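You operate a simulated robot arm through the tools that you are given. There is no shell and no other tool. Be economical: measure what you need, move in short steps, check, and stop when the job is done.

You run a simulated two-armed robot. Do the job below in one go: nothing can be reset, and whatever is moved stays where it is left.

TASK
Take the silver nut from the top of the pouch bench and leave it on the top of the parts bench. Take the teal tub labelled "59" from the top of the pouch bench and put it on top of the brown box there. Stack the pouch marked "dairy meal" from the top of the parts bench on top of the pouch that says "starter mash". Open the blue drawer, put the bolt on the top of the parts bench away in the inside of the blue drawer, then shut the drawer. Count the check cells on the top of the parts bench, then put as many of the seals from the top of the parts bench on the front of the sample bench. The order is free. Set down upright: teal tub, seal.

The check looks at the end state, three seconds after you hand in, the way a careful person would. Anything else that was tipped, shoved, dropped, spilled or broken makes it a failure. Lids that push on must go on centred and level and be pressed home; caps that screw on are set level and turned clockwise until they are tight.

THE ROBOT
Two 7-joint arms with three-finger grippers on one trunk, on a base that drives. Base frame: it is fixed to the floor where the robot stands at the start and does not move with it; the origin is under the middle of the robot, x ahead of it, y to its left, z up; the surface under the hand at the start is at about z = 0.8. Readings come in m, rad, newtons and seconds.
The left shoulder is at the start at [0.07, 0.146, 1.137], the right one opposite. With the tool pointing down near the work surface each hand reaches from about 0.28 to 0.68 m from the robot's upright axis, wherever it stands, measured 20 degrees to its own side. Places, roughly: blue drawer [-1.3, 6.9, 0.7]; bolt (3x2x5 cm) [0.5, 1.7, 0.8]; brown box [0.5, 0, 0.75]; check cell [0.5, 2.25, 0.75]; front of the sample bench (196x17 cm) [3.68, 4.18, 0.88]; inside of the blue drawer [-1.3, 6.9, 0.7]; nut [0.5, -0.25, 0.75]; pouch [0.5, 1.25, 0.75]; seal [0.75, 2, 0.75]; teal tub [0.5, 0.25, 0.75]; top of the parts bench [0.7, 1.6, 0.8]. Payload 2.2 kg a hand.
The tool frame of a hand sits at the grasp point between the pads (the TCP): z along the fingers, y along the line on which they close. The tips reach 0.028 m beyond it. Largest opening 0.102 m; the body of the gripper starts 0.071 m behind the TCP.
Orientation is that of the tool frame in the base frame, as a unit quaternion [x, y, z, w]. With the fingers straight down and closing along the base's y, the tool's x points along the base's -x, its y along +y and its z along -z.

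THE INTERFACE
- The arms move only by the tool servo_tool. It takes "left_motion", "right_motion" or both (then of equal length, played together; a hand with none holds still); each is a list of rows, each a list of 3 entries, a list of its own where there are three numbers: the shift along the tool's x, y, z in m, then the turn, a rotation vector about the tool's x, y, z in rad, then the gripper command, from -1 (fully open) to 1 (shut), values between in proportion. In form: [[[tx, ty, tz], [ax, ay, az], fingers], ...]. A call has 1 to 20 rows; each row is the pose to reach, as a shift and turn from the pose commanded when the call began, along the tool's axes at that moment. Each row takes 0.2 s and may step no farther than 0.05 m and 0.15 rad from the row before; otherwise, or with a gripper value out of range, the whole call is refused. Where a pose cannot be reached the arm comes as near as it can. A force on the tool above 40 N (or 10 N above the force at the start of the call, whichever is more), or a blocked arm, ends the call early, and 0.2 s more pass. Each finger halts on what it meets, pressing with about 37 N; the grip force reading is that of the motor and also rises with nothing between the fingers. The clock runs only during rows and for 0.2 s after the last one: add rows that repeat a pose to give the fingers time. It gives the time, the measured TCP pose, the force on the tool (base axes), the opening and the grip force at its end, in the units of the frame above (readings bear some noise), with the torque about the TCP (base axes, N m) and any sound that the robot's microphone picked up, and new pictures: "views" is both (left out), scene, wrist or none (wrist: the cameras of the hands that moved).
- Cameras (640 x 400 px; columns grow to the right, rows downward): "scene" is now at [0.1333, 0.0033, 1.3565]; the picture's right is [0.02, -1.00, 0.00], its down [-0.67, -0.01, -0.74] and it looks along [0.74, 0.01, -0.67] (base axes); focal length 231 px, centre (320, 200). "left" rides on the left gripper at [0.072, 0.038, -0.086] in its tool frame; the picture's right is [-0.46, 0.89, 0.00], its down [-0.60, -0.32, -0.73] and it looks along [-0.65, -0.34, 0.68] (tool axes); focal length 256 px, centre (320, 200). "right" rides on the right gripper at [0.069, 0.044, -0.086] in its tool frame; the picture's right is [-0.53, 0.85, 0.00], its down [-0.58, -0.36, -0.73] and it looks along [-0.62, -0.39, 0.68] (tool axes); focal length 256 px, centre (320, 200).
- raise_lower(by): slides the trunk up (or, below 0, down) by that many m; the arms and the scene camera ride with it, the base frame stays. It gives what a move gives, with no picture.
- base_move(legs): drives the robot by 1 to 6 legs, each [ahead, left, turn to the left] in m, m and rad, along the robot's own axes; the way and the turn of a leg run together, so that a leg with both is an arc; at most 1.5 m and 3.142 rad a leg. The arms and the cameras ride along, it lands a little off, and it stops where it bumps. It gives what a move gives, and a new picture of the scene camera.
- head_to(pan, tilt): turns the head with the scene camera to pan (to the left, within 1.501 rad either way) and tilt (down, from -0.506 to 1.204), counted from straight ahead of the robot. It gives what a move gives, and a new picture of the scene camera.
- measure_at(camera, pixels): for up to 12 pixels [column, row] of the newest picture of that camera ("zoom" is the newest enlarged one), the place [x, y, z] in the base frame of the surface seen there, good to about 0.002 m. The clock stands still meanwhile.
- enlarge(camera, box): a new picture of the part [left, top, right, bottom] of that camera's present view, enlarged. The clock stands still meanwhile.
- close_job(): hands the job in; it is judged then, once.

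Work in short steps. Measure before you move; look again where a grasp or a placing could have gone wrong, and mend it. You have 138 turns and 260 pictures in all, those below and enlarged ones among them. Open the grippers and draw the arms clear of the work before you hand the job in, unless the task says otherwise; then end with one line.

The tools are called after "Call:" by a JSON object that holds its "api" and its "payload". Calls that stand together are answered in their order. servo_tool: Moves the arms, as the interface text tells. Its arguments: {"type":"object","properties":{"left_motion":{"type":"array"},"right_motion":{"type":"array"},"views":{"type":"string","enum":["both","scene","wrist","none"]}},"required":[]} The other tools are called the same way: raise_lower (by) slides the trunk up or down; base_move (legs) drives the base; head_to (pan, tilt) turns the head that bears the scene camera; measure_at (camera, pixels) gives the place of the surface under pixels of a picture; enlarge (camera, box) takes an enlarged picture of a part of a camera's view; close_job () hands the job in.

At the start:

```text
time: 0.0
left_eef_pos: [0.3494, 0.2208, 1.2012]
left_tcp_rot: [0.0, 1.0, 0.0, 0.001]
left_ft_force: [0.7, 0.3, -1.1]
left_torque: [0.02, 0.04, 0.0]
left_grip_width: 0.1019
left_grip_force: 0.0
right_eef_pos: [0.3998, -0.1066, 1.1444]
right_tcp_rot: [0.0, 1.0, 0.0, 0.0]
right_ft_force: [-0.6, 0.1, -0.3]
right_torque: [-0.01, -0.03, 0.02]
right_grip_width: 0.102
right_grip_force: 0.0
trunk travel left (down, up): [-0.675, 0.265]
robot x, y, heading: [-0.0005, -0.0003, -0.004]
head pan, tilt: [0.017, 0.735]
```

scene: 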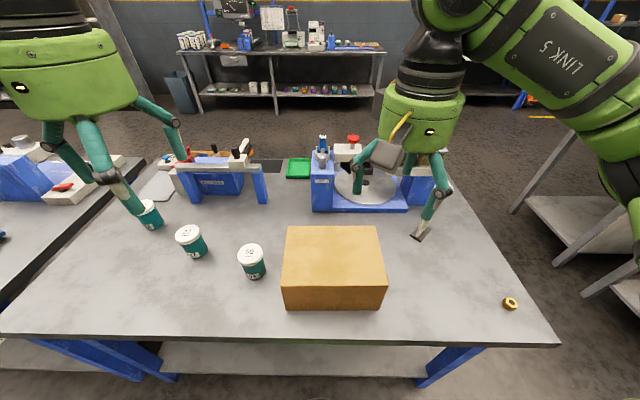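
right: 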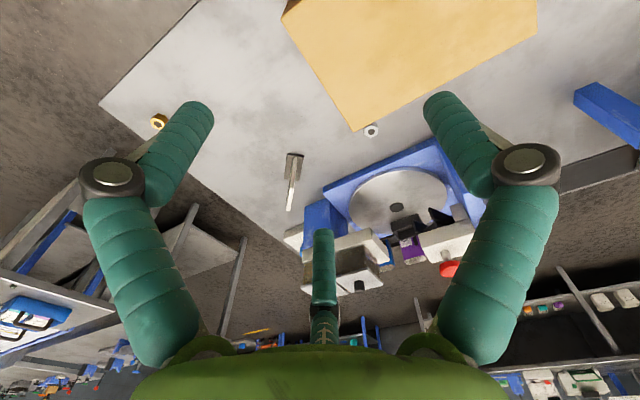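
left: 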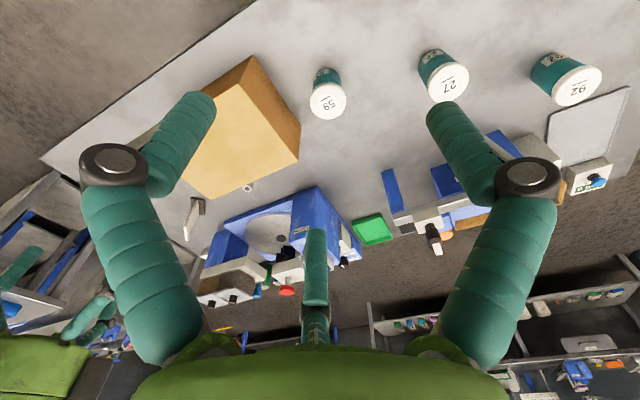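

The silver nut seems to be behind the box (right camera 371,131), the gold one at (157,122); tub "59" is at (327,95) in the left view. I measure these.

Call:
{"api": "measure_at", "payload": {"camera": "right", "pixels": [[371, 131], [365, 131], [378, 131], [371, 126], [371, 137], [371, 145], [157, 122], [354, 131], [283, 12]]}}

Call:
{"api": "measure_at", "payload": {"camera": "left", "pixels": [[327, 100], [312, 102], [345, 102], [328, 118], [327, 85], [250, 57], [299, 123], [248, 188], [212, 198], [440, 85]]}}

Call:
{"api": "measure_at", "payload": {"camera": "scene", "pixels": [[251, 252], [288, 228], [378, 228], [382, 286], [285, 286], [255, 270], [258, 285], [188, 235], [420, 235]]}}

Call:
{"api": "enlarge", "payload": {"camera": "right", "box": [320, 100, 420, 160]}}

```text
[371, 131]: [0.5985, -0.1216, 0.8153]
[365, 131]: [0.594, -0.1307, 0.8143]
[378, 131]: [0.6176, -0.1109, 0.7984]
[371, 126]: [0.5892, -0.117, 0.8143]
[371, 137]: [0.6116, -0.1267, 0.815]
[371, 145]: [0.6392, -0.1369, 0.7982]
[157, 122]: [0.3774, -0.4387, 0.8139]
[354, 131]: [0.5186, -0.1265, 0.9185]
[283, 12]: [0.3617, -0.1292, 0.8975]
```

```text
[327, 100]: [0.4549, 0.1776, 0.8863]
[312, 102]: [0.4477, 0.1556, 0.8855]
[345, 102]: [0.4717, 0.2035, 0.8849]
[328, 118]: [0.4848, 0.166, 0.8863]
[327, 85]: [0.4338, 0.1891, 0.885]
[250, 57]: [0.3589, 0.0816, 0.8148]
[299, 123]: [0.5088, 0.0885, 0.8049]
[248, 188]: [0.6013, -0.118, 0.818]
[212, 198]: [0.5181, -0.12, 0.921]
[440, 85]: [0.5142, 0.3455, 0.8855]
```

```text
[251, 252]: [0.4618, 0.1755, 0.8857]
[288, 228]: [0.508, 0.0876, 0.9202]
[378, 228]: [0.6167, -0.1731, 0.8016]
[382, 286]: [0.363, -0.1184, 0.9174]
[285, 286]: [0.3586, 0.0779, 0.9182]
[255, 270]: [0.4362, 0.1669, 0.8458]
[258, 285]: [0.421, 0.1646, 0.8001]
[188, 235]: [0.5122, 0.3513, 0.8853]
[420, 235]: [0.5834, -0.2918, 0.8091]
```

```text
6.40 times, centred on (370, 130) of right
```

zoom: 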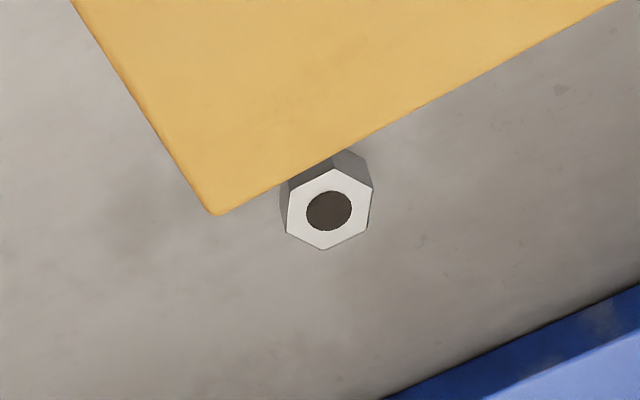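

Silver nut at about (0.602,-0.122), top 0.815, just behind the box. I check the tub labels and the machine near the nut.

Call:
{"api": "enlarge", "payload": {"camera": "scene", "box": [120, 190, 280, 290]}}

Call:
{"api": "enlarge", "payload": {"camera": "right", "box": [320, 100, 420, 160]}}

Call:
{"api": "measure_at", "payload": {"camera": "zoom", "pixels": [[335, 174], [368, 192], [364, 230], [325, 246], [290, 230], [294, 194], [480, 372], [620, 300]]}}

Call:
{"api": "measure_at", "payload": {"camera": "right", "pixels": [[330, 190], [325, 187], [309, 215], [430, 145], [446, 167], [380, 190], [350, 178], [295, 170], [320, 240]]}}

```text
4.00 times, centred on (200, 240) of scene
```

zoom: 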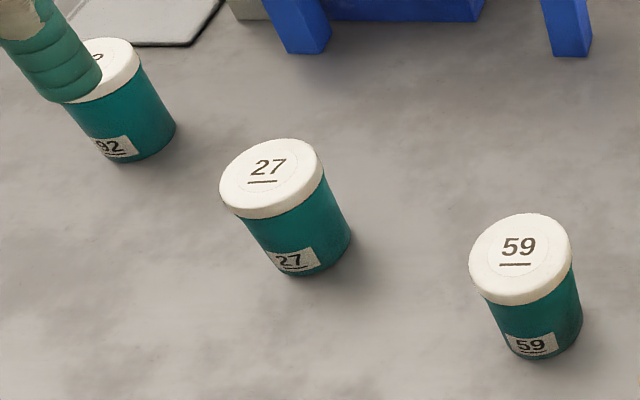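

```text
6.40 times, centred on (370, 130) of right
```

zoom: 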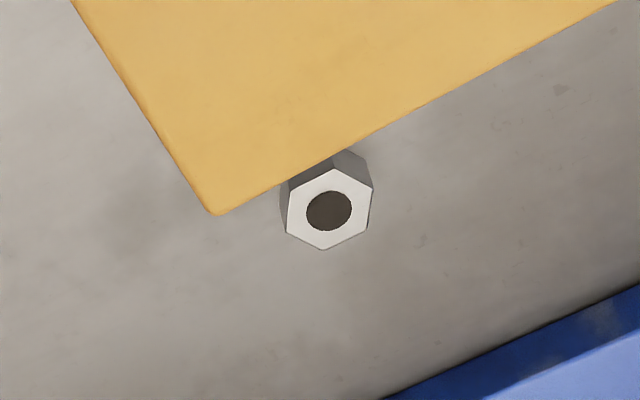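

```text
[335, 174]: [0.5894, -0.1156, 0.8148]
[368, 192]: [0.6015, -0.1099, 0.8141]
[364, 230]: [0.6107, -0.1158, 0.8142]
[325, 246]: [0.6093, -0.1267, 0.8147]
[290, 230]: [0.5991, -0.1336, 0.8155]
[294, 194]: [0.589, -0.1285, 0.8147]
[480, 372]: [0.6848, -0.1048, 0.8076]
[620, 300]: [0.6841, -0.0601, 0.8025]
```

```text
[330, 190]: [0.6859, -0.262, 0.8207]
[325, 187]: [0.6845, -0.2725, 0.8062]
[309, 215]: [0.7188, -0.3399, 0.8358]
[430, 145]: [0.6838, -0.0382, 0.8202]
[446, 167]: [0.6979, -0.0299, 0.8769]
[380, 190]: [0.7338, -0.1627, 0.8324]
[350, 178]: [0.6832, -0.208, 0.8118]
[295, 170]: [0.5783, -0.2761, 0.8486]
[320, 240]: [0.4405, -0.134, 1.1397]
```

Label 59 confirmed; nut flats face ±x and ±60°, so I yaw the right hand -30° to close on flats and clear the box. I move both hands to hover positions.

Call:
{"api": "servo_tool", "payload": {"right_motion": [[[-0.0286, -0.0022, 0.0272], [0, 0, 0.0748], -1], [[-0.0571, -0.0043, 0.0544], [0, 0, 0.1496], -1], [[-0.0857, -0.0065, 0.0816], [0, 0, 0.2244], -1], [[-0.1143, -0.0086, 0.1088], [0, 0, 0.2992], -1], [[-0.1429, -0.0108, 0.136], [0, 0, 0.374], -1], [[-0.1714, -0.013, 0.1632], [0, 0, 0.4488], -1], [[-0.2, -0.0151, 0.1904], [0, 0, 0.5236], -1], [[-0.2, -0.0151, 0.1904], [0, 0, 0.5236], -1]], "left_motion": [[[-0.0157, -0.006, 0.0345], [0, 0, 0], -1], [[-0.0314, -0.012, 0.069], [0, 0, 0], -1], [[-0.0471, -0.018, 0.1035], [0, 0, 0], -1], [[-0.0628, -0.024, 0.138], [0, 0, 0], -1], [[-0.0785, -0.03, 0.1725], [0, 0, 0], -1], [[-0.0942, -0.036, 0.207], [0, 0, 0], -1], [[-0.11, -0.0423, 0.2412], [0, 0, 0], -1], [[-0.11, -0.0423, 0.2412], [0, 0, 0], -1]]}}

```text
time: 1.8
left_eef_pos: [0.457, 0.1767, 0.9626]
left_tcp_rot: [0.0, 1.0, 0.0, 0.002]
left_ft_force: [-0.4, -1.0, 0.4]
left_torque: [0.03, -0.03, -0.05]
left_grip_width: 0.1021
left_grip_force: 0.1
right_eef_pos: [0.5958, -0.1225, 0.9527]
right_tcp_rot: [0.259, 0.966, 0.0, 0.001]
right_ft_force: [-0.9, 0.5, 0.4]
right_torque: [0.03, -0.03, 0.02]
right_grip_width: 0.1022
right_grip_force: 0.0
trunk travel left (down, up): [-0.675, 0.265]
robot x, y, heading: [-0.0005, 0.0002, 0.001]
head pan, tilt: [0.017, 0.735]
```

scene: 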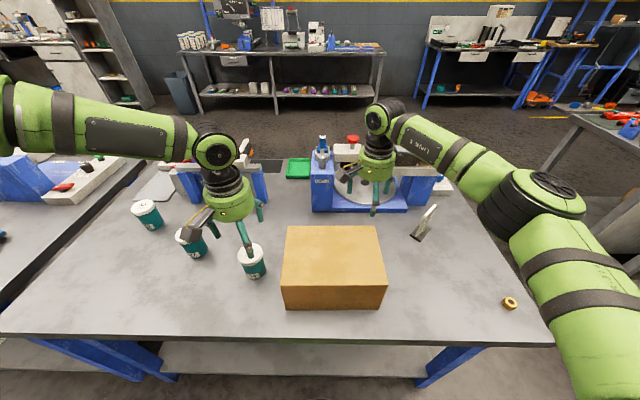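
right: 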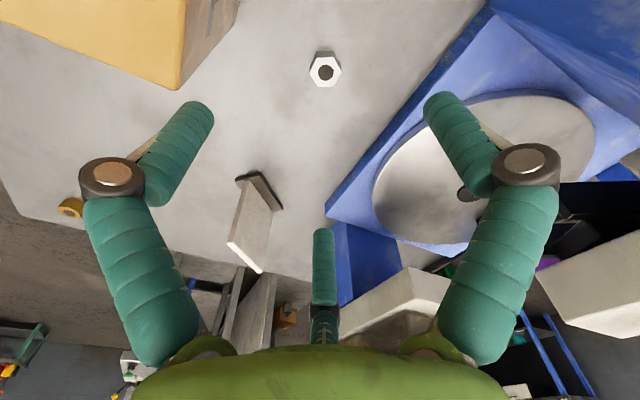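
left: 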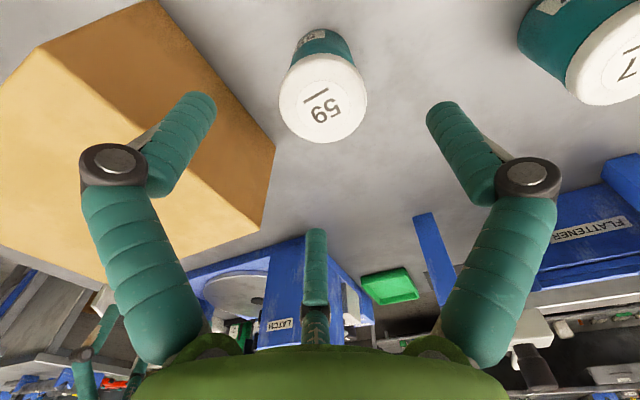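

Nut is at (325,70) in the right view and tub lid at (323,98) in the left one; I refine positions.

Call:
{"api": "measure_at", "payload": {"camera": "right", "pixels": [[311, 69], [318, 82], [334, 84], [341, 71], [334, 58], [317, 56], [260, 185], [245, 240], [283, 200]]}}

Call:
{"api": "measure_at", "payload": {"camera": "left", "pixels": [[282, 100], [364, 95], [323, 138], [323, 58], [323, 98], [320, 35]]}}

```text
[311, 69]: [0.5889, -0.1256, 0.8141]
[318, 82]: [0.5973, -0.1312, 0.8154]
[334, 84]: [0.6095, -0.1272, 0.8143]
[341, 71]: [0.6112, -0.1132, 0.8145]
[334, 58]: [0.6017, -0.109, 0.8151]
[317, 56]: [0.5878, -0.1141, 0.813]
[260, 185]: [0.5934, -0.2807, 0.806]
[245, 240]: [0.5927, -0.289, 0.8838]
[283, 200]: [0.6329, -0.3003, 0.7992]
```

```text
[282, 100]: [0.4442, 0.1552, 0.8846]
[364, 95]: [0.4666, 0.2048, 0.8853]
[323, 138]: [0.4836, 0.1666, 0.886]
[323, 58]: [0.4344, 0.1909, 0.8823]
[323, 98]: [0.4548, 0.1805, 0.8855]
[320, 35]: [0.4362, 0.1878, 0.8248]
```

Hover is within a few mm; I descend with both hands, correcting the offsets.

Call:
{"api": "servo_tool", "payload": {"right_motion": [[[-0.0019, 0.0039, 0.03], [0, 0, 0], -1], [[-0.0019, 0.0039, 0.06], [0, 0, 0], -1], [[-0.0019, 0.0039, 0.09], [0, 0, 0], -1], [[-0.0019, 0.0039, 0.11], [0, 0, 0], -1], [[-0.0019, 0.0039, 0.122], [0, 0, 0], -1], [[-0.0019, 0.0039, 0.122], [0, 0, 0], -1]], "left_motion": [[[0, 0.0026, 0.03], [0, 0, 0], -1], [[0, 0.0026, 0.06], [0, 0, 0], -1], [[0, 0.0026, 0.09], [0, 0, 0], -1], [[0, 0.0026, 0.11], [0, 0, 0], -1], [[0, 0.0026, 0.1176], [0, 0, 0], -1], [[0, 0.0026, 0.1176], [0, 0, 0], -1]], "views": "wrist"}}

```text
time: 3.2
left_eef_pos: [0.4566, 0.1838, 0.8463]
left_tcp_rot: [-0.001, 1.0, -0.001, 0.001]
left_ft_force: [-0.4, 0.2, 0.3]
left_torque: [0.02, 0.01, -0.01]
left_grip_width: 0.102
left_grip_force: 0.0
left hand out of reach, approached as far as the arm can: row 5, 6
right_eef_pos: [0.6026, -0.1202, 0.8309]
right_tcp_rot: [0.258, 0.966, 0.0, 0.0]
right_ft_force: [0.1, -1.1, -0.1]
right_torque: [0.03, -0.03, 0.0]
right_grip_width: 0.1022
right_grip_force: 0.1
trunk travel left (down, up): [-0.675, 0.265]
robot x, y, heading: [-0.0048, 0.002, 0.002]
head pan, tilt: [0.017, 0.735]
```

right: 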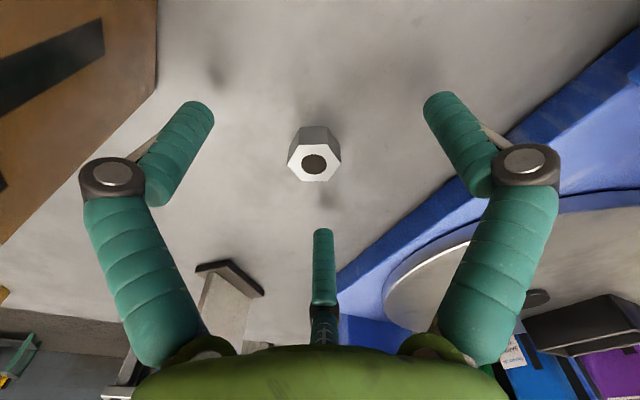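
left: 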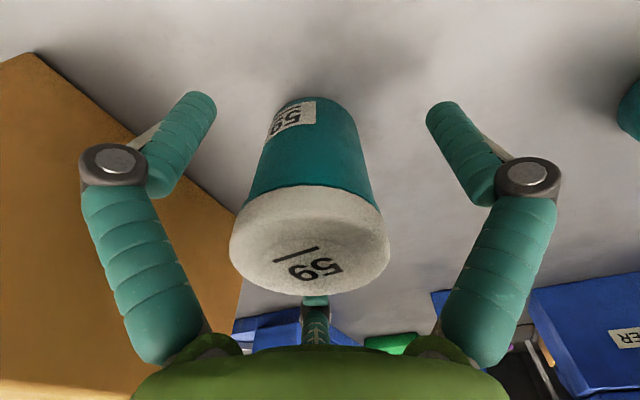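

Left hand is 4 mm off in y and right 3 mm in x; I correct, then close both hands and look.

Call:
{"api": "servo_tool", "payload": {"right_motion": [[[0.0026, -0.0015, 0.0], [0, 0, 0], -1], [[0.0026, -0.0015, 0.0], [0, 0, 0], -1], [[0.0026, -0.0015, 0.0], [0, 0, 0], 0.2], [[0.0026, -0.0015, 0.0], [0, 0, 0], 1], [[0.0026, -0.0015, 0.0], [0, 0, 0], 1], [[0.0026, -0.0015, 0.0], [0, 0, 0], 1]], "left_motion": [[[0, -0.0045, -0.006], [0, 0, 0], -1], [[0, -0.0045, -0.006], [0, 0, 0], -1], [[0, -0.0045, -0.006], [0, 0, 0], -0.2], [[0, -0.0045, -0.006], [0, 0, 0], 0.2], [[0, -0.0045, -0.006], [0, 0, 0], 1], [[0, -0.0045, -0.006], [0, 0, 0], 1]], "views": "both"}}

```text
time: 4.6
left_eef_pos: [0.457, 0.1791, 0.8517]
left_tcp_rot: [-0.001, 1.0, -0.001, 0.001]
left_ft_force: [0.1, -0.4, -0.2]
left_torque: [0.01, -0.01, -0.01]
left_grip_width: 0.0565
left_grip_force: 37.4
right_eef_pos: [0.6011, -0.1203, 0.8337]
right_tcp_rot: [0.259, 0.966, 0.0, 0.001]
right_ft_force: [0.7, 0.3, 2.2]
right_torque: [0.01, 0.01, 0.01]
right_grip_width: 0.0213
right_grip_force: 37.1
trunk travel left (down, up): [-0.675, 0.265]
robot x, y, heading: [0.003, -0.0024, -0.001]
head pan, tilt: [0.017, 0.735]
```

scene: 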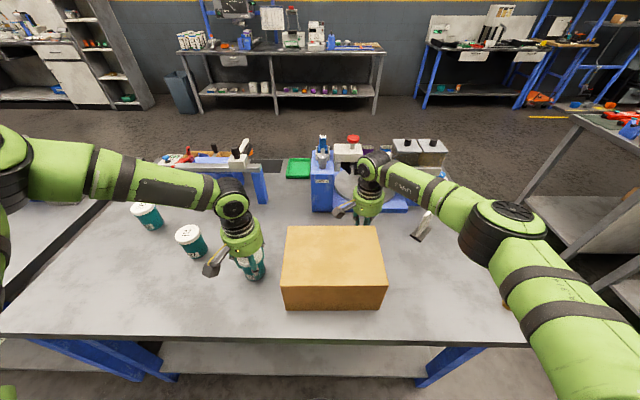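
right: 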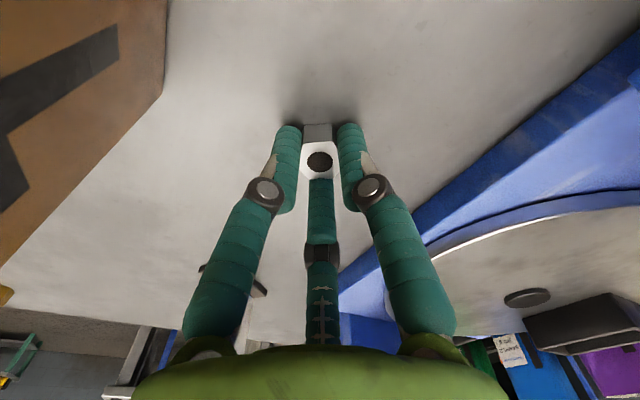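
left: 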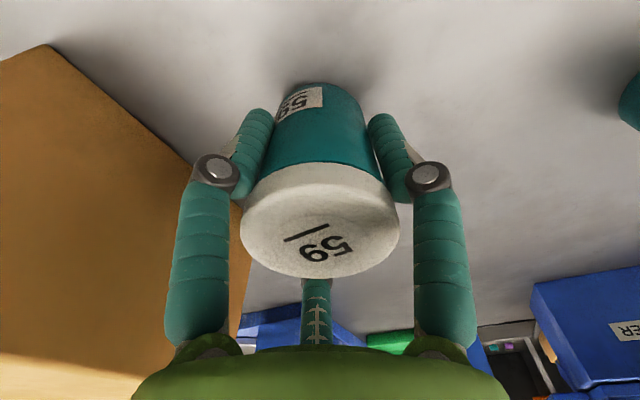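

Both grips hold (0.0565 and 0.0213 m). I lift both straight up.

Call:
{"api": "servo_tool", "payload": {"right_motion": [[[0, 0, -0.03], [0, 0, 0], 1], [[0, 0, -0.07], [0, 0, 0], 1], [[0, 0, -0.12], [0, 0, 0], 1], [[0, 0, -0.17], [0, 0, 0], 1], [[0, 0, -0.22], [0, 0, 0], 1], [[0.03, -0.03, -0.22], [0, 0, 0], 1], [[0.06, -0.06, -0.22], [0, 0, 0], 1], [[0.09, -0.09, -0.22], [0, 0, 0], 1], [[0.11, -0.13, -0.22], [0, 0, 0], 1]], "left_motion": [[[0, 0, -0.02], [0, 0, 0], 1], [[0, 0, -0.05], [0, 0, 0], 1], [[0, 0, -0.09], [0, 0, 0], 1], [[0, 0, -0.13], [0, 0, 0], 1], [[0, 0, -0.16], [0, 0, 0], 1], [[0, 0, -0.16], [0, 0, 0], 1], [[0, 0, -0.16], [0, 0, 0], 1], [[0, 0, -0.16], [0, 0, 0], 1], [[0, 0, -0.16], [0, 0, 0], 1]], "views": "both"}}

```text
time: 6.6
left_eef_pos: [0.4571, 0.1763, 1.0111]
left_tcp_rot: [-0.001, 1.0, 0.001, 0.001]
left_ft_force: [-0.3, -0.4, -2.3]
left_torque: [0.03, 0.02, -0.03]
left_grip_width: 0.0568
left_grip_force: 36.7
right_eef_pos: [0.4374, -0.1793, 1.0527]
right_tcp_rot: [0.26, 0.966, 0.001, 0.0]
right_ft_force: [-0.7, 0.3, -0.1]
right_torque: [0.07, -0.06, 0.02]
right_grip_width: 0.0216
right_grip_force: 37.4
trunk travel left (down, up): [-0.675, 0.265]
robot x, y, heading: [0.0008, 0.0015, 0.003]
head pan, tilt: [0.017, 0.735]
```

scene: 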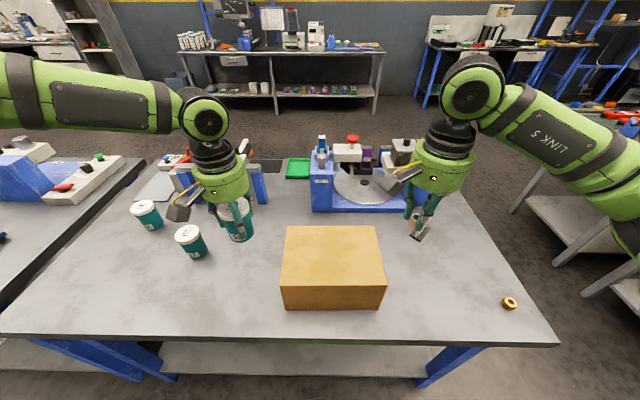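
right: 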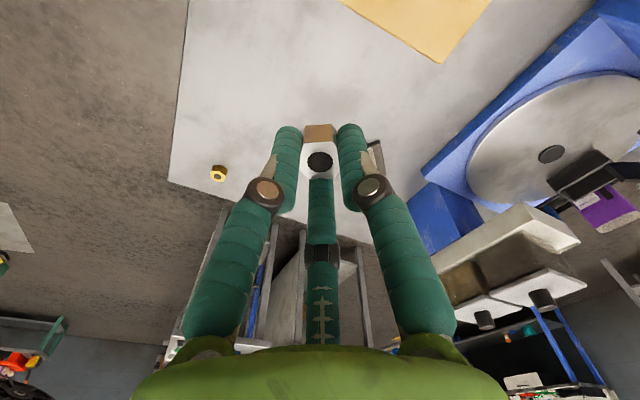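
left: 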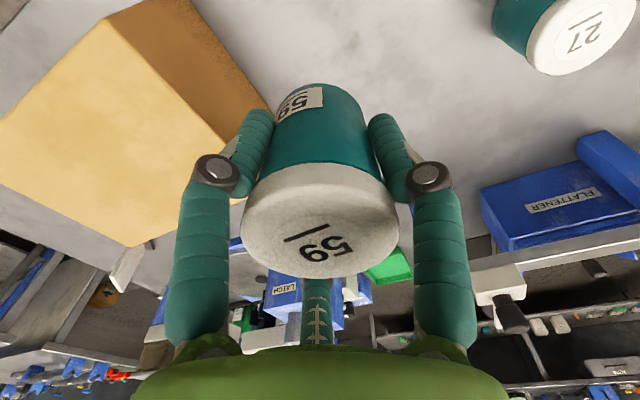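

I swing the right hand away and bring the tub over the box at about (0.44, 0.0).

Call:
{"api": "servo_tool", "payload": {"right_motion": [[[-0.022, -0.038, 0], [0, 0, 0], 1], [[-0.044, -0.076, 0], [0, 0, 0], 1], [[-0.066, -0.114, 0], [0, 0, 0], 1], [[-0.075, -0.13, 0], [0, 0, 0], 1], [[-0.075, -0.13, 0], [0, 0, 0], 1], [[-0.075, -0.13, 0], [0, 0, 0], 1]], "left_motion": [[[0.0, 0, 0], [0, 0, 0], 1], [[0.005, -0.045, 0], [0, 0, 0], 1], [[0.01, -0.09, 0], [0, 0, 0], 1], [[0.015, -0.135, 0], [0, 0, 0], 1], [[0.017, -0.176, 0], [0, 0, 0], 1], [[0.017, -0.176, 0], [0, 0, 0], 1]], "views": "both"}}

```text
time: 8.0
left_eef_pos: [0.4117, 0.0916, 1.0119]
left_tcp_rot: [0.0, 1.0, 0.0, 0.001]
left_ft_force: [-0.1, -0.6, -1.5]
left_torque: [-0.03, 0.02, 0.0]
left_grip_width: 0.0569
left_grip_force: 37.2
left hand out of reach, approached as far as the arm can: row 3, 4, 5, 6
right_eef_pos: [0.442, -0.3278, 1.0544]
right_tcp_rot: [0.26, 0.966, 0.001, 0.0]
right_ft_force: [0.4, 0.3, 0.3]
right_torque: [-0.01, 0.03, 0.01]
right_grip_width: 0.0215
right_grip_force: 36.4
trunk travel left (down, up): [-0.675, 0.265]
robot x, y, heading: [0.0024, 0.0014, -0.004]
head pan, tilt: [0.017, 0.735]
```

scene: 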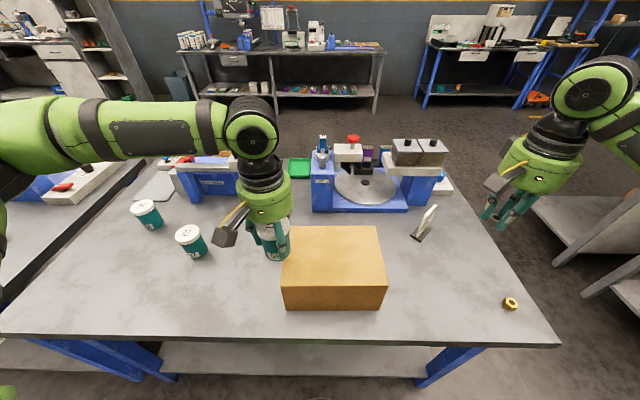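
right: 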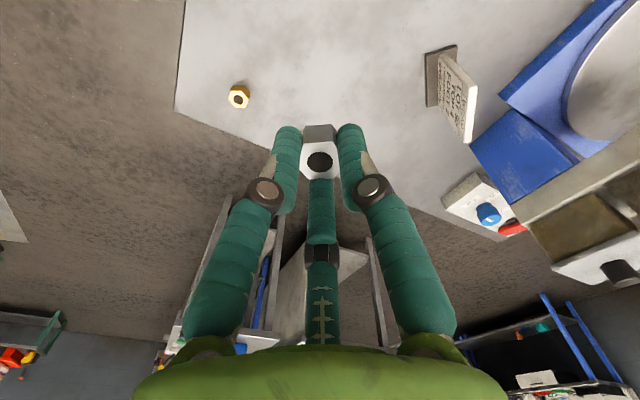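
left: 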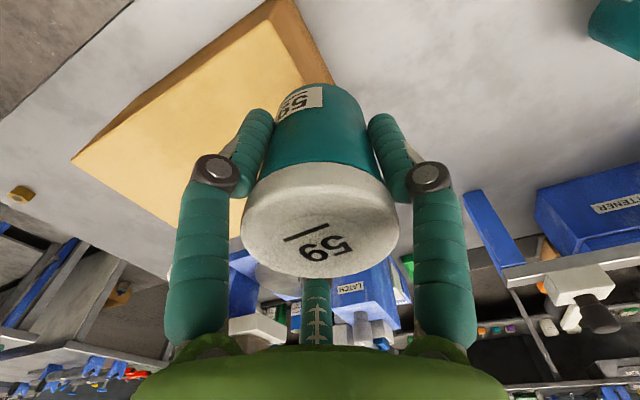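

The left hand cannot reach inward that far; I strafe the base 0.11 m right instead so the tub lands over the box.

Call:
{"api": "base_move", "payload": {"legs": [[0, -0.11, 0]]}}

```text
time: 9.2
left_eef_pos: [0.4131, -0.0199, 1.0131]
left_tcp_rot: [0.0, 1.0, -0.001, 0.001]
left_ft_force: [-0.7, -1.6, -1.1]
left_torque: [-0.06, -0.01, 0.0]
left_grip_width: 0.0571
left_grip_force: 36.5
right_eef_pos: [0.4408, -0.4381, 1.0541]
right_tcp_rot: [0.259, 0.966, -0.001, 0.0]
right_ft_force: [0.7, -0.2, -1.7]
right_torque: [-0.02, 0.01, 0.02]
right_grip_width: 0.0213
right_grip_force: 37.2
trunk travel left (down, up): [-0.675, 0.265]
robot x, y, heading: [-0.0028, -0.1099, -0.0]
head pan, tilt: [0.017, 0.735]
```

scene: 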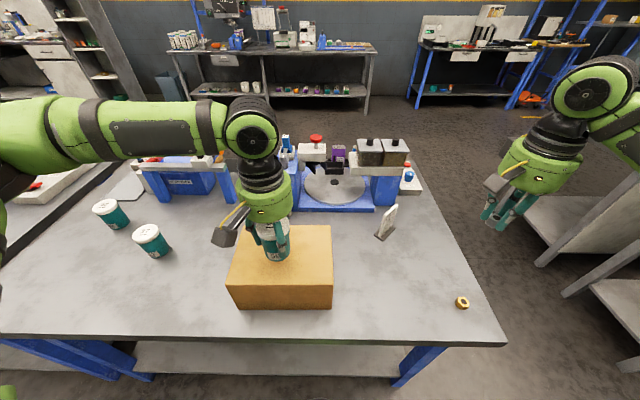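

Tub now at (0.413,-0.020) over the box. I test a small forward shift and lower part way.

Call:
{"api": "servo_tool", "payload": {"left_motion": [[[-0.01, 0, 0.005], [0, 0, 0], 1], [[-0.02, 0, 0.01], [0, 0, 0], 1], [[-0.02, 0, 0.02], [0, 0, 0], 1], [[-0.02, 0, 0.03], [0, 0, 0], 1], [[-0.02, 0, 0.03], [0, 0, 0], 1]], "views": "wrist"}}

```text
time: 10.4
left_eef_pos: [0.4301, -0.0118, 0.9843]
left_tcp_rot: [-0.001, 1.0, -0.003, 0.001]
left_ft_force: [-0.5, -0.3, -1.4]
left_torque: [0.0, -0.01, 0.0]
left_grip_width: 0.0568
left_grip_force: 37.1
left hand out of reach, approached as far as the arm can: row 1, 2, 3, 4, 5
right_eef_pos: [0.4403, -0.4399, 1.0523]
right_tcp_rot: [0.259, 0.966, 0.001, 0.0]
right_ft_force: [0.2, 0.4, -0.4]
right_torque: [0.01, -0.01, 0.0]
right_grip_width: 0.0212
right_grip_force: 37.2
trunk travel left (down, up): [-0.675, 0.265]
robot x, y, heading: [-0.0019, -0.1136, -0.002]
head pan, tilt: [0.017, 0.735]
```

left: 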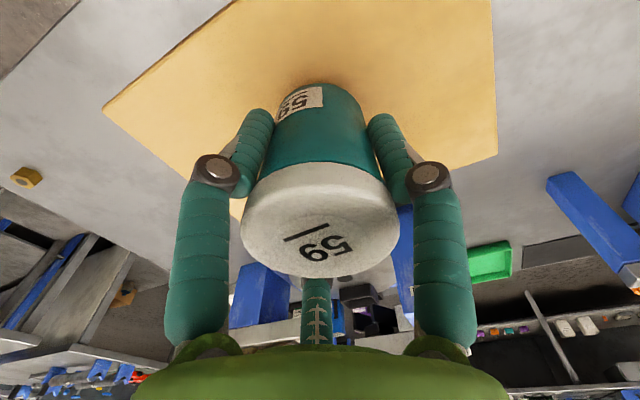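

Position good (0.430,-0.012). I lower about 12 mm to just touch, watching force.

Call:
{"api": "servo_tool", "payload": {"left_motion": [[[0, 0, 0.005], [0, 0, 0], 1], [[0, 0, 0.009], [0, 0, 0], 1], [[0, 0, 0.0115], [0, 0, 0], 1], [[0, 0, 0.0115], [0, 0, 0], 1]], "views": "wrist"}}

```text
time: 11.4
left_eef_pos: [0.4292, -0.01, 0.9725]
left_tcp_rot: [-0.001, 1.0, -0.002, 0.002]
left_ft_force: [0.1, -0.5, -2.4]
left_torque: [0.03, -0.01, 0.01]
left_grip_width: 0.0568
left_grip_force: 36.8
right_eef_pos: [0.4408, -0.4394, 1.0528]
right_tcp_rot: [0.259, 0.966, 0.0, 0.0]
right_ft_force: [0.7, 0.1, -0.6]
right_torque: [0.0, 0.0, -0.01]
right_grip_width: 0.0212
right_grip_force: 37.3
trunk travel left (down, up): [-0.675, 0.265]
robot x, y, heading: [0.0005, -0.1123, -0.0]
head pan, tilt: [0.017, 0.735]
```

left: 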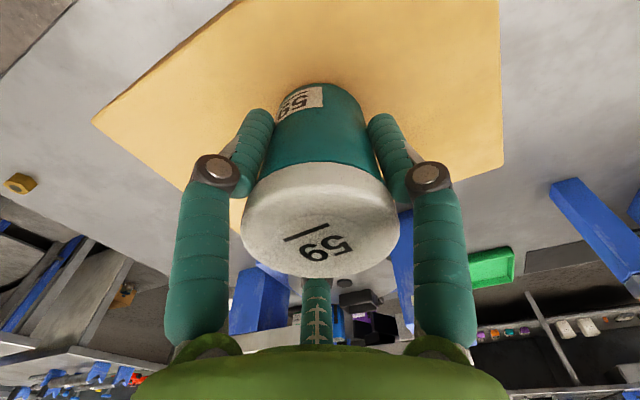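

No contact yet; 2 mm more, then check force.

Call:
{"api": "servo_tool", "payload": {"left_motion": [[[0, 0, 0.001], [0, 0, 0], 1], [[0, 0, 0.002], [0, 0, 0], 1], [[0, 0, 0.002], [0, 0, 0], 1]], "views": "none"}}

```text
time: 12.2
left_eef_pos: [0.4283, -0.0087, 0.9715]
left_tcp_rot: [-0.001, 1.0, -0.002, 0.0]
left_ft_force: [0.4, 0.3, 0.0]
left_torque: [0.1, -0.06, 0.02]
left_grip_width: 0.0568
left_grip_force: 37.0
right_eef_pos: [0.4409, -0.4394, 1.0525]
right_tcp_rot: [0.259, 0.966, 0.0, 0.001]
right_ft_force: [-0.4, 0.3, -0.4]
right_torque: [0.02, 0.0, -0.01]
right_grip_width: 0.0215
right_grip_force: 36.6
trunk travel left (down, up): [-0.675, 0.265]
robot x, y, heading: [0.0021, -0.1141, -0.002]
head pan, tilt: [0.017, 0.735]
```

The load is off the hand: contact. I open and retreat upwards.

Call:
{"api": "servo_tool", "payload": {"left_motion": [[[0, 0, 0], [0, 0, 0], -0.2], [[0, 0, 0], [0, 0, 0], -0.6], [[0, 0, 0], [0, 0, 0], -1], [[0, 0, 0], [0, 0, 0], -1], [[0, 0, -0.04], [0, 0, 0], -1], [[0, 0, -0.09], [0, 0, 0], -1], [[0, 0, -0.13], [0, 0, 0], -1], [[0, 0.04, -0.15], [0, 0, 0], -1], [[0, 0.08, -0.15], [0, 0, 0], -1], [[0, 0.12, -0.15], [0, 0, 0], -1]], "views": "both"}}

```text
time: 14.4
left_eef_pos: [0.4295, 0.1122, 1.1201]
left_tcp_rot: [-0.001, 1.0, -0.002, 0.001]
left_ft_force: [0.3, 0.4, -1.1]
left_torque: [0.02, -0.03, 0.02]
left_grip_width: 0.1019
left_grip_force: 0.1
left hand out of reach, approached as far as the arm can: row 7
right_eef_pos: [0.4409, -0.4377, 1.0546]
right_tcp_rot: [0.259, 0.966, -0.001, 0.001]
right_ft_force: [-0.5, -0.2, -0.7]
right_torque: [-0.01, 0.0, 0.02]
right_grip_width: 0.0212
right_grip_force: 37.1
trunk travel left (down, up): [-0.675, 0.265]
robot x, y, heading: [0.0012, -0.1151, -0.001]
head pan, tilt: [0.017, 0.735]
```

scene: 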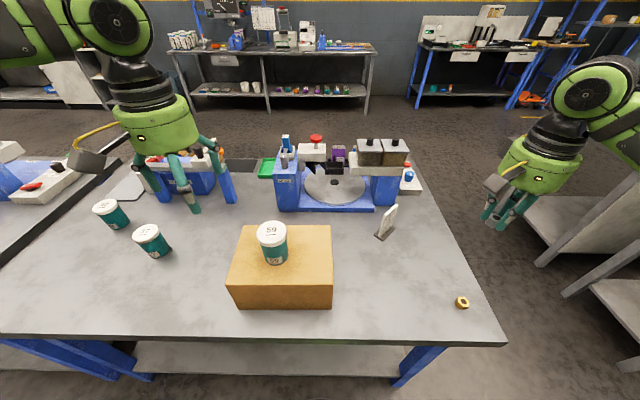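
left: 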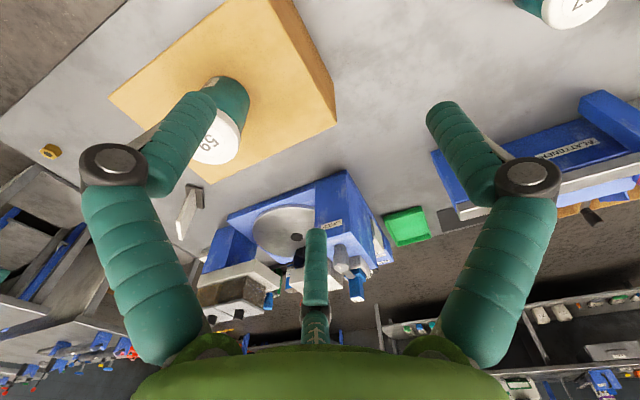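

Tub stands on the box. I raise/retract the right hand and look toward the parts bench on the left.

Call:
{"api": "servo_tool", "payload": {"right_motion": [[[0.02, 0.02, -0.03], [0, 0, 0], 1], [[0.04, 0.04, -0.06], [0, 0, 0], 1], [[0.06, 0.06, -0.09], [0, 0, 0], 1], [[0.06, 0.09, -0.12], [0, 0, 0], 1]], "left_motion": [[[0.03, 0.0, -0.03], [0, 0, 0], -1], [[0.06, 0, -0.06], [0, 0, 0], -1], [[0.06, 0.0, -0.09], [0, 0, 0], -1], [[0.06, 0.0, -0.09], [0, 0, 0], -1]], "views": "none"}}

Call:
{"api": "head_to", "payload": {"pan": 1.2, "tilt": 0.5}}

```text
time: 15.4
left_eef_pos: [0.3706, 0.1118, 1.209]
left_tcp_rot: [-0.002, 1.0, -0.002, 0.0]
left_ft_force: [0.3, 1.2, -0.8]
left_torque: [-0.02, -0.01, -0.01]
left_grip_width: 0.1019
left_grip_force: 0.0
right_eef_pos: [0.4346, -0.329, 1.1716]
right_tcp_rot: [0.259, 0.966, -0.002, -0.001]
right_ft_force: [-0.3, 0.3, -0.2]
right_torque: [-0.03, 0.01, 0.0]
right_grip_width: 0.0215
right_grip_force: 36.9
trunk travel left (down, up): [-0.675, 0.265]
robot x, y, heading: [-0.001, -0.1115, -0.003]
head pan, tilt: [0.017, 0.735]
```

```text
time: 16.8
left_eef_pos: [0.3712, 0.1096, 1.21]
left_tcp_rot: [0.0, 1.0, -0.001, 0.0]
left_ft_force: [0.2, -0.3, -0.1]
left_torque: [-0.01, 0.01, 0.0]
left_grip_width: 0.1021
left_grip_force: 0.1
right_eef_pos: [0.4342, -0.3331, 1.1723]
right_tcp_rot: [0.258, 0.966, 0.0, 0.0]
right_ft_force: [0.4, 0.3, -1.3]
right_torque: [0.02, 0.03, 0.03]
right_grip_width: 0.0214
right_grip_force: 36.2
trunk travel left (down, up): [-0.675, 0.265]
robot x, y, heading: [-0.0039, -0.1117, 0.001]
head pan, tilt: [1.201, 0.499]
```

scene: 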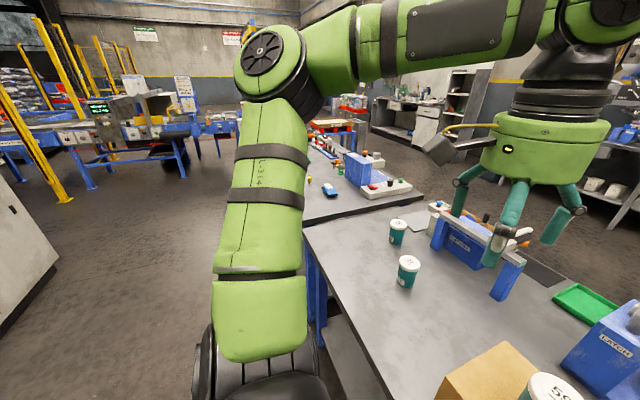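

The floor to the left looks free; I drive left to about y=1.35 and view the parts bench.

Call:
{"api": "base_move", "payload": {"legs": [[0, 0.75, 0], [0, 0.75, 0]]}}

Call:
{"api": "head_to", "payload": {"pan": 0.2, "tilt": 0.75}}

```text
time: 24.5
left_eef_pos: [0.3568, 1.6111, 1.2108]
left_tcp_rot: [-0.007, 1.0, 0.0, 0.0]
left_ft_force: [-0.4, -0.5, 0.1]
left_torque: [-0.03, 0.01, -0.04]
left_grip_width: 0.1017
left_grip_force: 0.0
right_eef_pos: [0.4291, 1.1706, 1.1717]
right_tcp_rot: [0.253, 0.968, 0.0, 0.001]
right_ft_force: [0.3, 0.3, -0.9]
right_torque: [0.03, -0.01, -0.01]
right_grip_width: 0.0212
right_grip_force: 36.5
trunk travel left (down, up): [-0.675, 0.265]
robot x, y, heading: [-0.0103, 1.3856, 0.01]
head pan, tilt: [1.201, 0.499]
```

scene: 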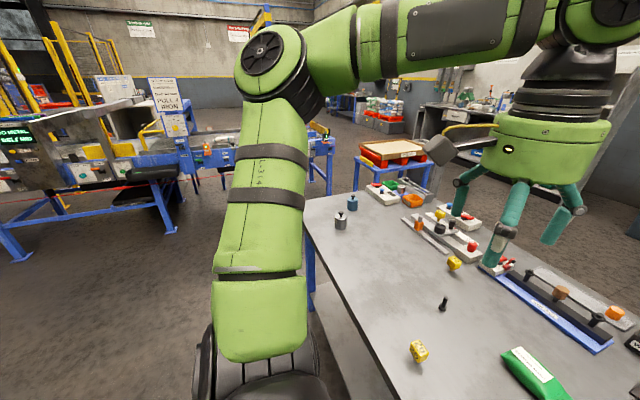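

```text
time: 25.8
left_eef_pos: [0.358, 1.6116, 1.2104]
left_tcp_rot: [-0.007, 1.0, 0.0, 0.002]
left_ft_force: [0.7, -0.3, -1.1]
left_torque: [0.03, 0.01, 0.0]
left_grip_width: 0.1021
left_grip_force: 0.2
right_eef_pos: [0.4281, 1.1715, 1.1736]
right_tcp_rot: [0.253, 0.967, 0.0, 0.0]
right_ft_force: [-0.5, 0.4, -0.2]
right_torque: [0.01, -0.02, 0.0]
right_grip_width: 0.0213
right_grip_force: 37.2
trunk travel left (down, up): [-0.675, 0.265]
robot x, y, heading: [-0.0117, 1.3883, 0.01]
head pan, tilt: [0.201, 0.75]
```

scene: 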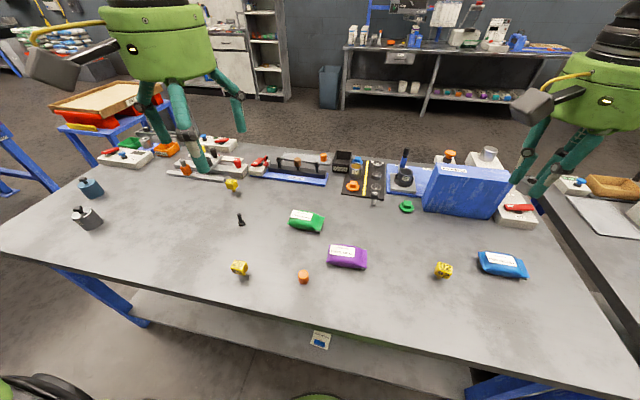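

I enlarge parts of the view to read the pouches and identify cells, seals and the bolt.

Call:
{"api": "enlarge", "payload": {"camera": "scene", "box": [280, 200, 540, 290]}}

Call:
{"api": "enlarge", "payload": {"camera": "scene", "box": [200, 150, 330, 290]}}

Call:
{"api": "enlarge", "payload": {"camera": "scene", "box": [320, 130, 560, 230]}}

Call:
{"api": "enlarge", "payload": {"camera": "scene", "box": [40, 120, 200, 240]}}

```text
2.46 times, centred on (410, 245) of scene
```

zoom: 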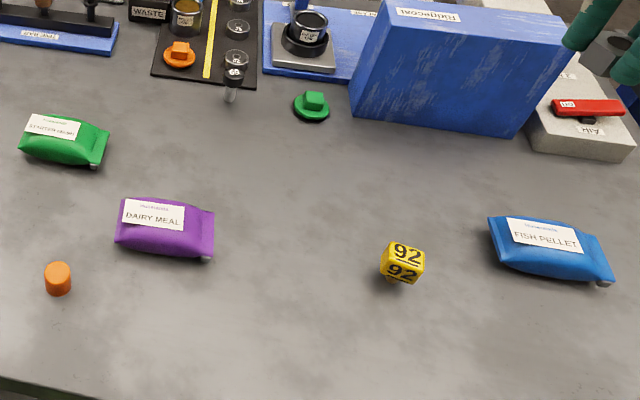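

```text
2.86 times, centred on (265, 220) of scene
```

zoom: 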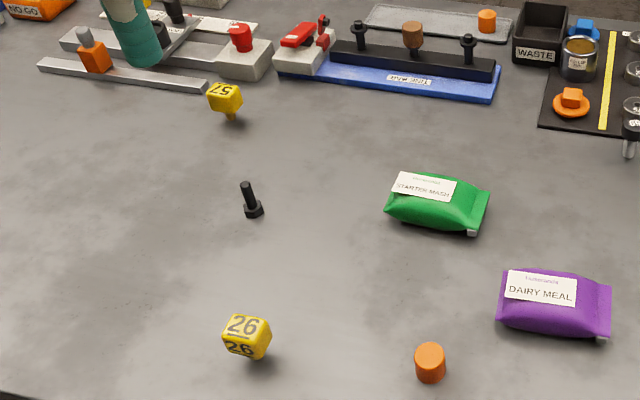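

```text
2.67 times, centred on (440, 180) of scene
```

zoom: 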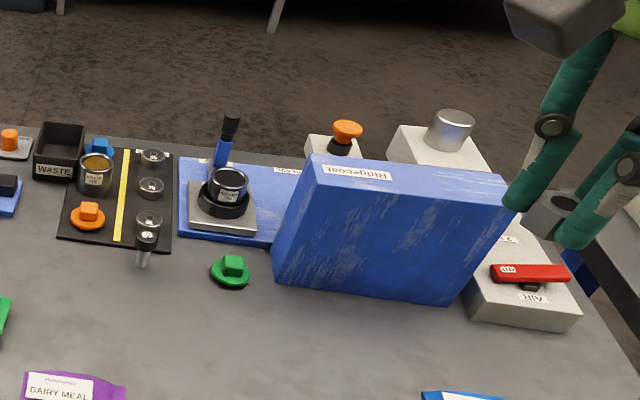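

```text
3.33 times, centred on (120, 180) of scene
```

zoom: 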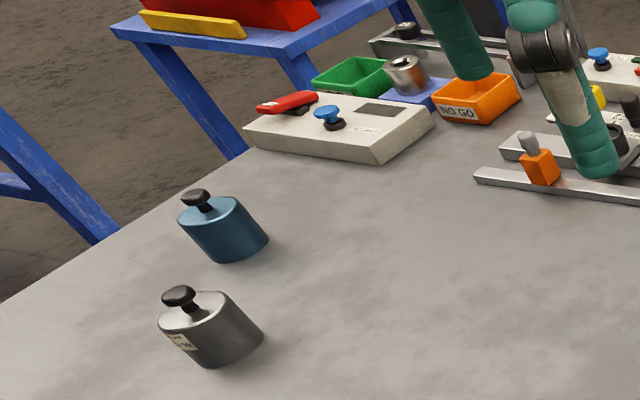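

I measure the candidates to match them with the given rough places.

Call:
{"api": "measure_at", "payload": {"camera": "scene", "pixels": [[87, 215], [93, 188], [240, 221], [240, 270], [232, 186], [444, 271], [304, 276], [407, 206], [346, 258], [306, 222], [503, 265], [353, 187]]}}

Call:
{"api": "enlarge", "payload": {"camera": "scene", "box": [60, 170, 110, 240]}}

Call:
{"api": "enlarge", "payload": {"camera": "scene", "box": [330, 150, 430, 220]}}

Call:
{"api": "enlarge", "payload": {"camera": "scene", "box": [150, 140, 250, 200]}}

```text
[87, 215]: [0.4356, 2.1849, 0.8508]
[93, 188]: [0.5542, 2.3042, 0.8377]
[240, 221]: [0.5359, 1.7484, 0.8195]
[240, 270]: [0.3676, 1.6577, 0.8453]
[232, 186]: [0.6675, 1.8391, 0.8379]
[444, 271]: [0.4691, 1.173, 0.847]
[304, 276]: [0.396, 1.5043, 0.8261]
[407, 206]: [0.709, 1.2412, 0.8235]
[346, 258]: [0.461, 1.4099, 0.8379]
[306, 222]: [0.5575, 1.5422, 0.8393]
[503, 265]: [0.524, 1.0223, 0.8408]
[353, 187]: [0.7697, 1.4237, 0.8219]
```

```text
5.71 times, centred on (85, 205) of scene
```

zoom: 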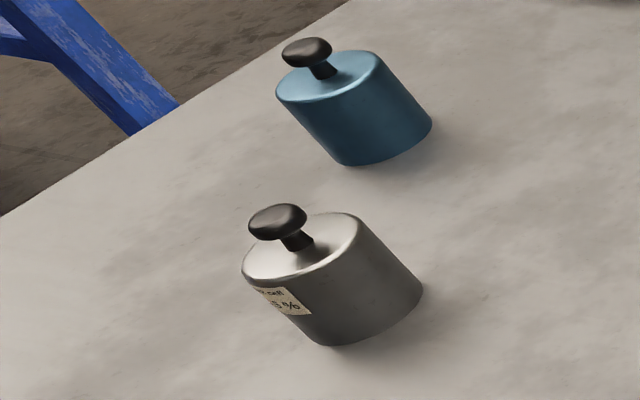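

```text
5.71 times, centred on (380, 185) of scene
```

zoom: 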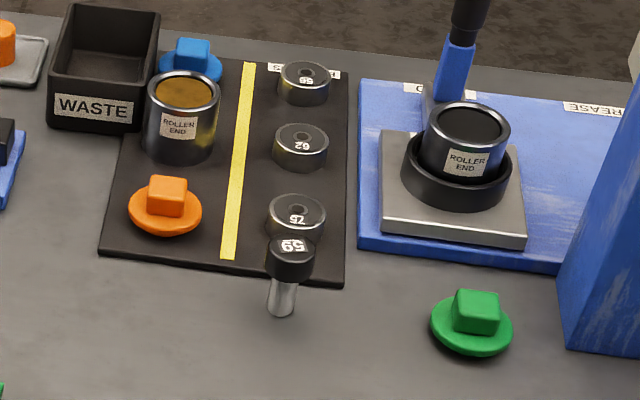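

```text
6.40 times, centred on (200, 170) of scene
```

zoom: 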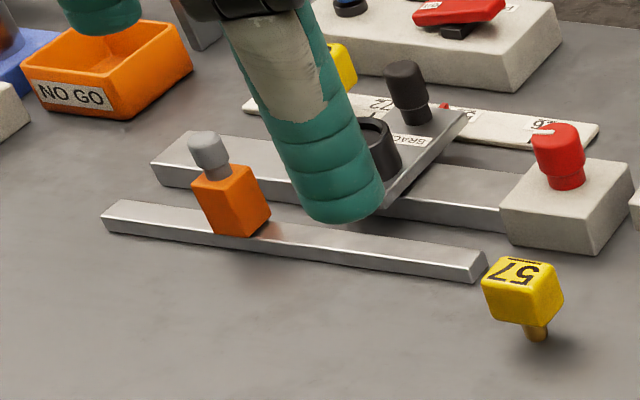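

The two knobbed weights sit at the check-cell location; seals may be the yellow stemmed blocks – I'll verify later. First I check the free spot and pouch geometry.

Call:
{"api": "measure_at", "payload": {"camera": "scene", "pixels": [[385, 235], [400, 240], [370, 290], [327, 265], [367, 263], [365, 250], [331, 246], [289, 224], [325, 219], [318, 230], [297, 209], [420, 245]]}}

Call:
{"api": "enlarge", "payload": {"camera": "scene", "box": [280, 195, 380, 285]}}

```text
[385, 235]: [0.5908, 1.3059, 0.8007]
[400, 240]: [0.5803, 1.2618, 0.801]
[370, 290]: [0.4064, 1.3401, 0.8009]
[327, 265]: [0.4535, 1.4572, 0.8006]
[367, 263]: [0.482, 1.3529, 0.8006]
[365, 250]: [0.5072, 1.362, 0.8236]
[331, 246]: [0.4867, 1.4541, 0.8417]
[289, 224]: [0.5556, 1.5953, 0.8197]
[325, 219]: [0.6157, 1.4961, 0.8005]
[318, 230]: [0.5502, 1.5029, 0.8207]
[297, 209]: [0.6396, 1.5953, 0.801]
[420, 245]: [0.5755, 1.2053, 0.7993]
```

```text
4.44 times, centred on (330, 240) of scene
```

zoom: 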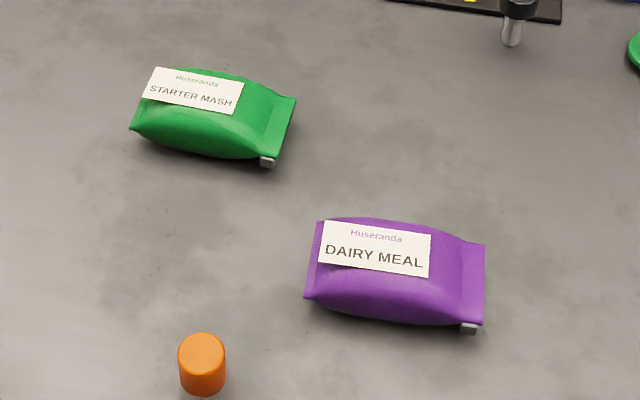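

Bench top 0.8005. I bring the nut over (0.56,1.29) and down to 1.5 cm above.

Call:
{"api": "servo_tool", "payload": {"right_motion": [[[-0.014, 0.042, 0], [0, 0, 0], 1], [[-0.028, 0.084, 0], [0, 0, 0], 1], [[-0.043, 0.126, 0], [0, 0, 0], 1], [[-0.057, 0.168, 0], [0, 0, 0], 1], [[-0.057, 0.168, 0.05], [0, 0, 0], 1], [[-0.057, 0.168, 0.1], [0, 0, 0], 1], [[-0.057, 0.168, 0.15], [0, 0, 0], 1], [[-0.057, 0.168, 0.2], [0, 0, 0], 1], [[-0.057, 0.168, 0.25], [0, 0, 0], 1], [[-0.057, 0.168, 0.29], [0, 0, 0], 1], [[-0.057, 0.168, 0.323], [0, 0, 0], 1], [[-0.057, 0.168, 0.323], [0, 0, 0], 1]], "views": "both"}}

```text
time: 28.4
left_eef_pos: [0.3564, 1.6121, 1.2091]
left_tcp_rot: [-0.007, 1.0, 0.0, 0.001]
left_ft_force: [-0.4, -1.1, -0.1]
left_torque: [0.0, -0.04, 0.01]
left_grip_width: 0.1018
left_grip_force: 0.0
right_eef_pos: [0.5611, 1.2916, 0.8481]
right_tcp_rot: [0.253, 0.967, 0.0, 0.0]
right_ft_force: [-0.3, 0.0, -1.0]
right_torque: [-0.01, 0.02, 0.0]
right_grip_width: 0.0212
right_grip_force: 36.6
trunk travel left (down, up): [-0.675, 0.265]
robot x, y, heading: [-0.0095, 1.3868, 0.014]
head pan, tilt: [0.201, 0.75]
```

scene: 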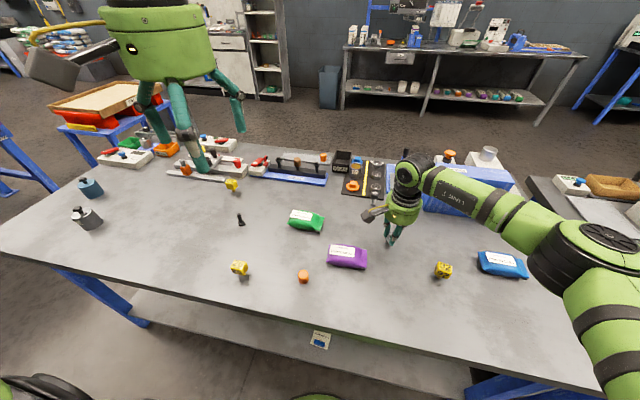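
right: 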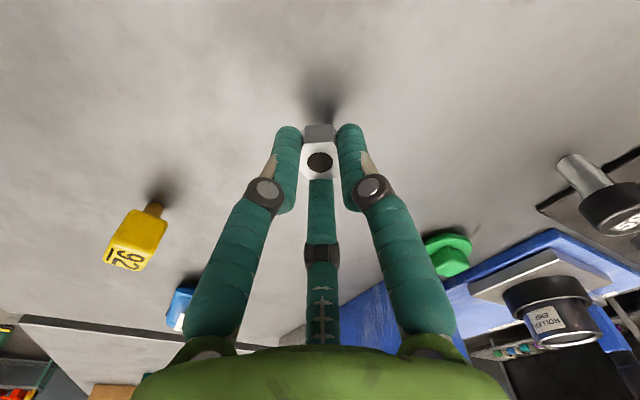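

I lower 12 mm, release, and lift.

Call:
{"api": "servo_tool", "payload": {"right_motion": [[[0, 0, 0.006], [0, 0, 0], 1], [[0, 0, 0.012], [0, 0, 0], 1], [[0, 0, 0.0125], [0, 0, 0], 1], [[0, 0, 0.0125], [0, 0, 0], 0.3], [[0, 0, 0.0125], [0, 0, 0], -0.3], [[0, 0, 0.0125], [0, 0, 0], -1], [[0, 0, 0.0125], [0, 0, 0], -1], [[0, 0, -0.03], [0, 0, 0], -1], [[0, 0, -0.08], [0, 0, 0], -1], [[0, 0, -0.13], [0, 0, 0], -1]], "views": "wrist"}}

```text
time: 30.6
left_eef_pos: [0.3562, 1.6125, 1.2108]
left_tcp_rot: [-0.007, 1.0, -0.001, 0.0]
left_ft_force: [-0.6, -0.3, -1.1]
left_torque: [-0.03, -0.02, -0.04]
left_grip_width: 0.1019
left_grip_force: 0.1
right_eef_pos: [0.5587, 1.2909, 0.9782]
right_tcp_rot: [0.252, 0.968, 0.0, 0.001]
right_ft_force: [-0.4, 0.0, 0.0]
right_torque: [0.02, 0.05, -0.04]
right_grip_width: 0.1017
right_grip_force: 0.0
trunk travel left (down, up): [-0.675, 0.265]
robot x, y, heading: [-0.0136, 1.3876, 0.017]
head pan, tilt: [0.201, 0.75]
```

right: 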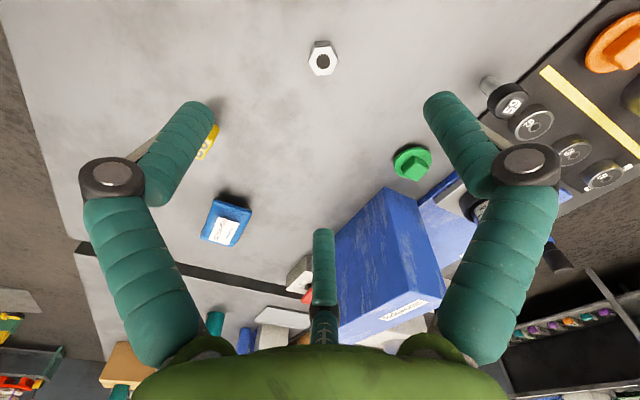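

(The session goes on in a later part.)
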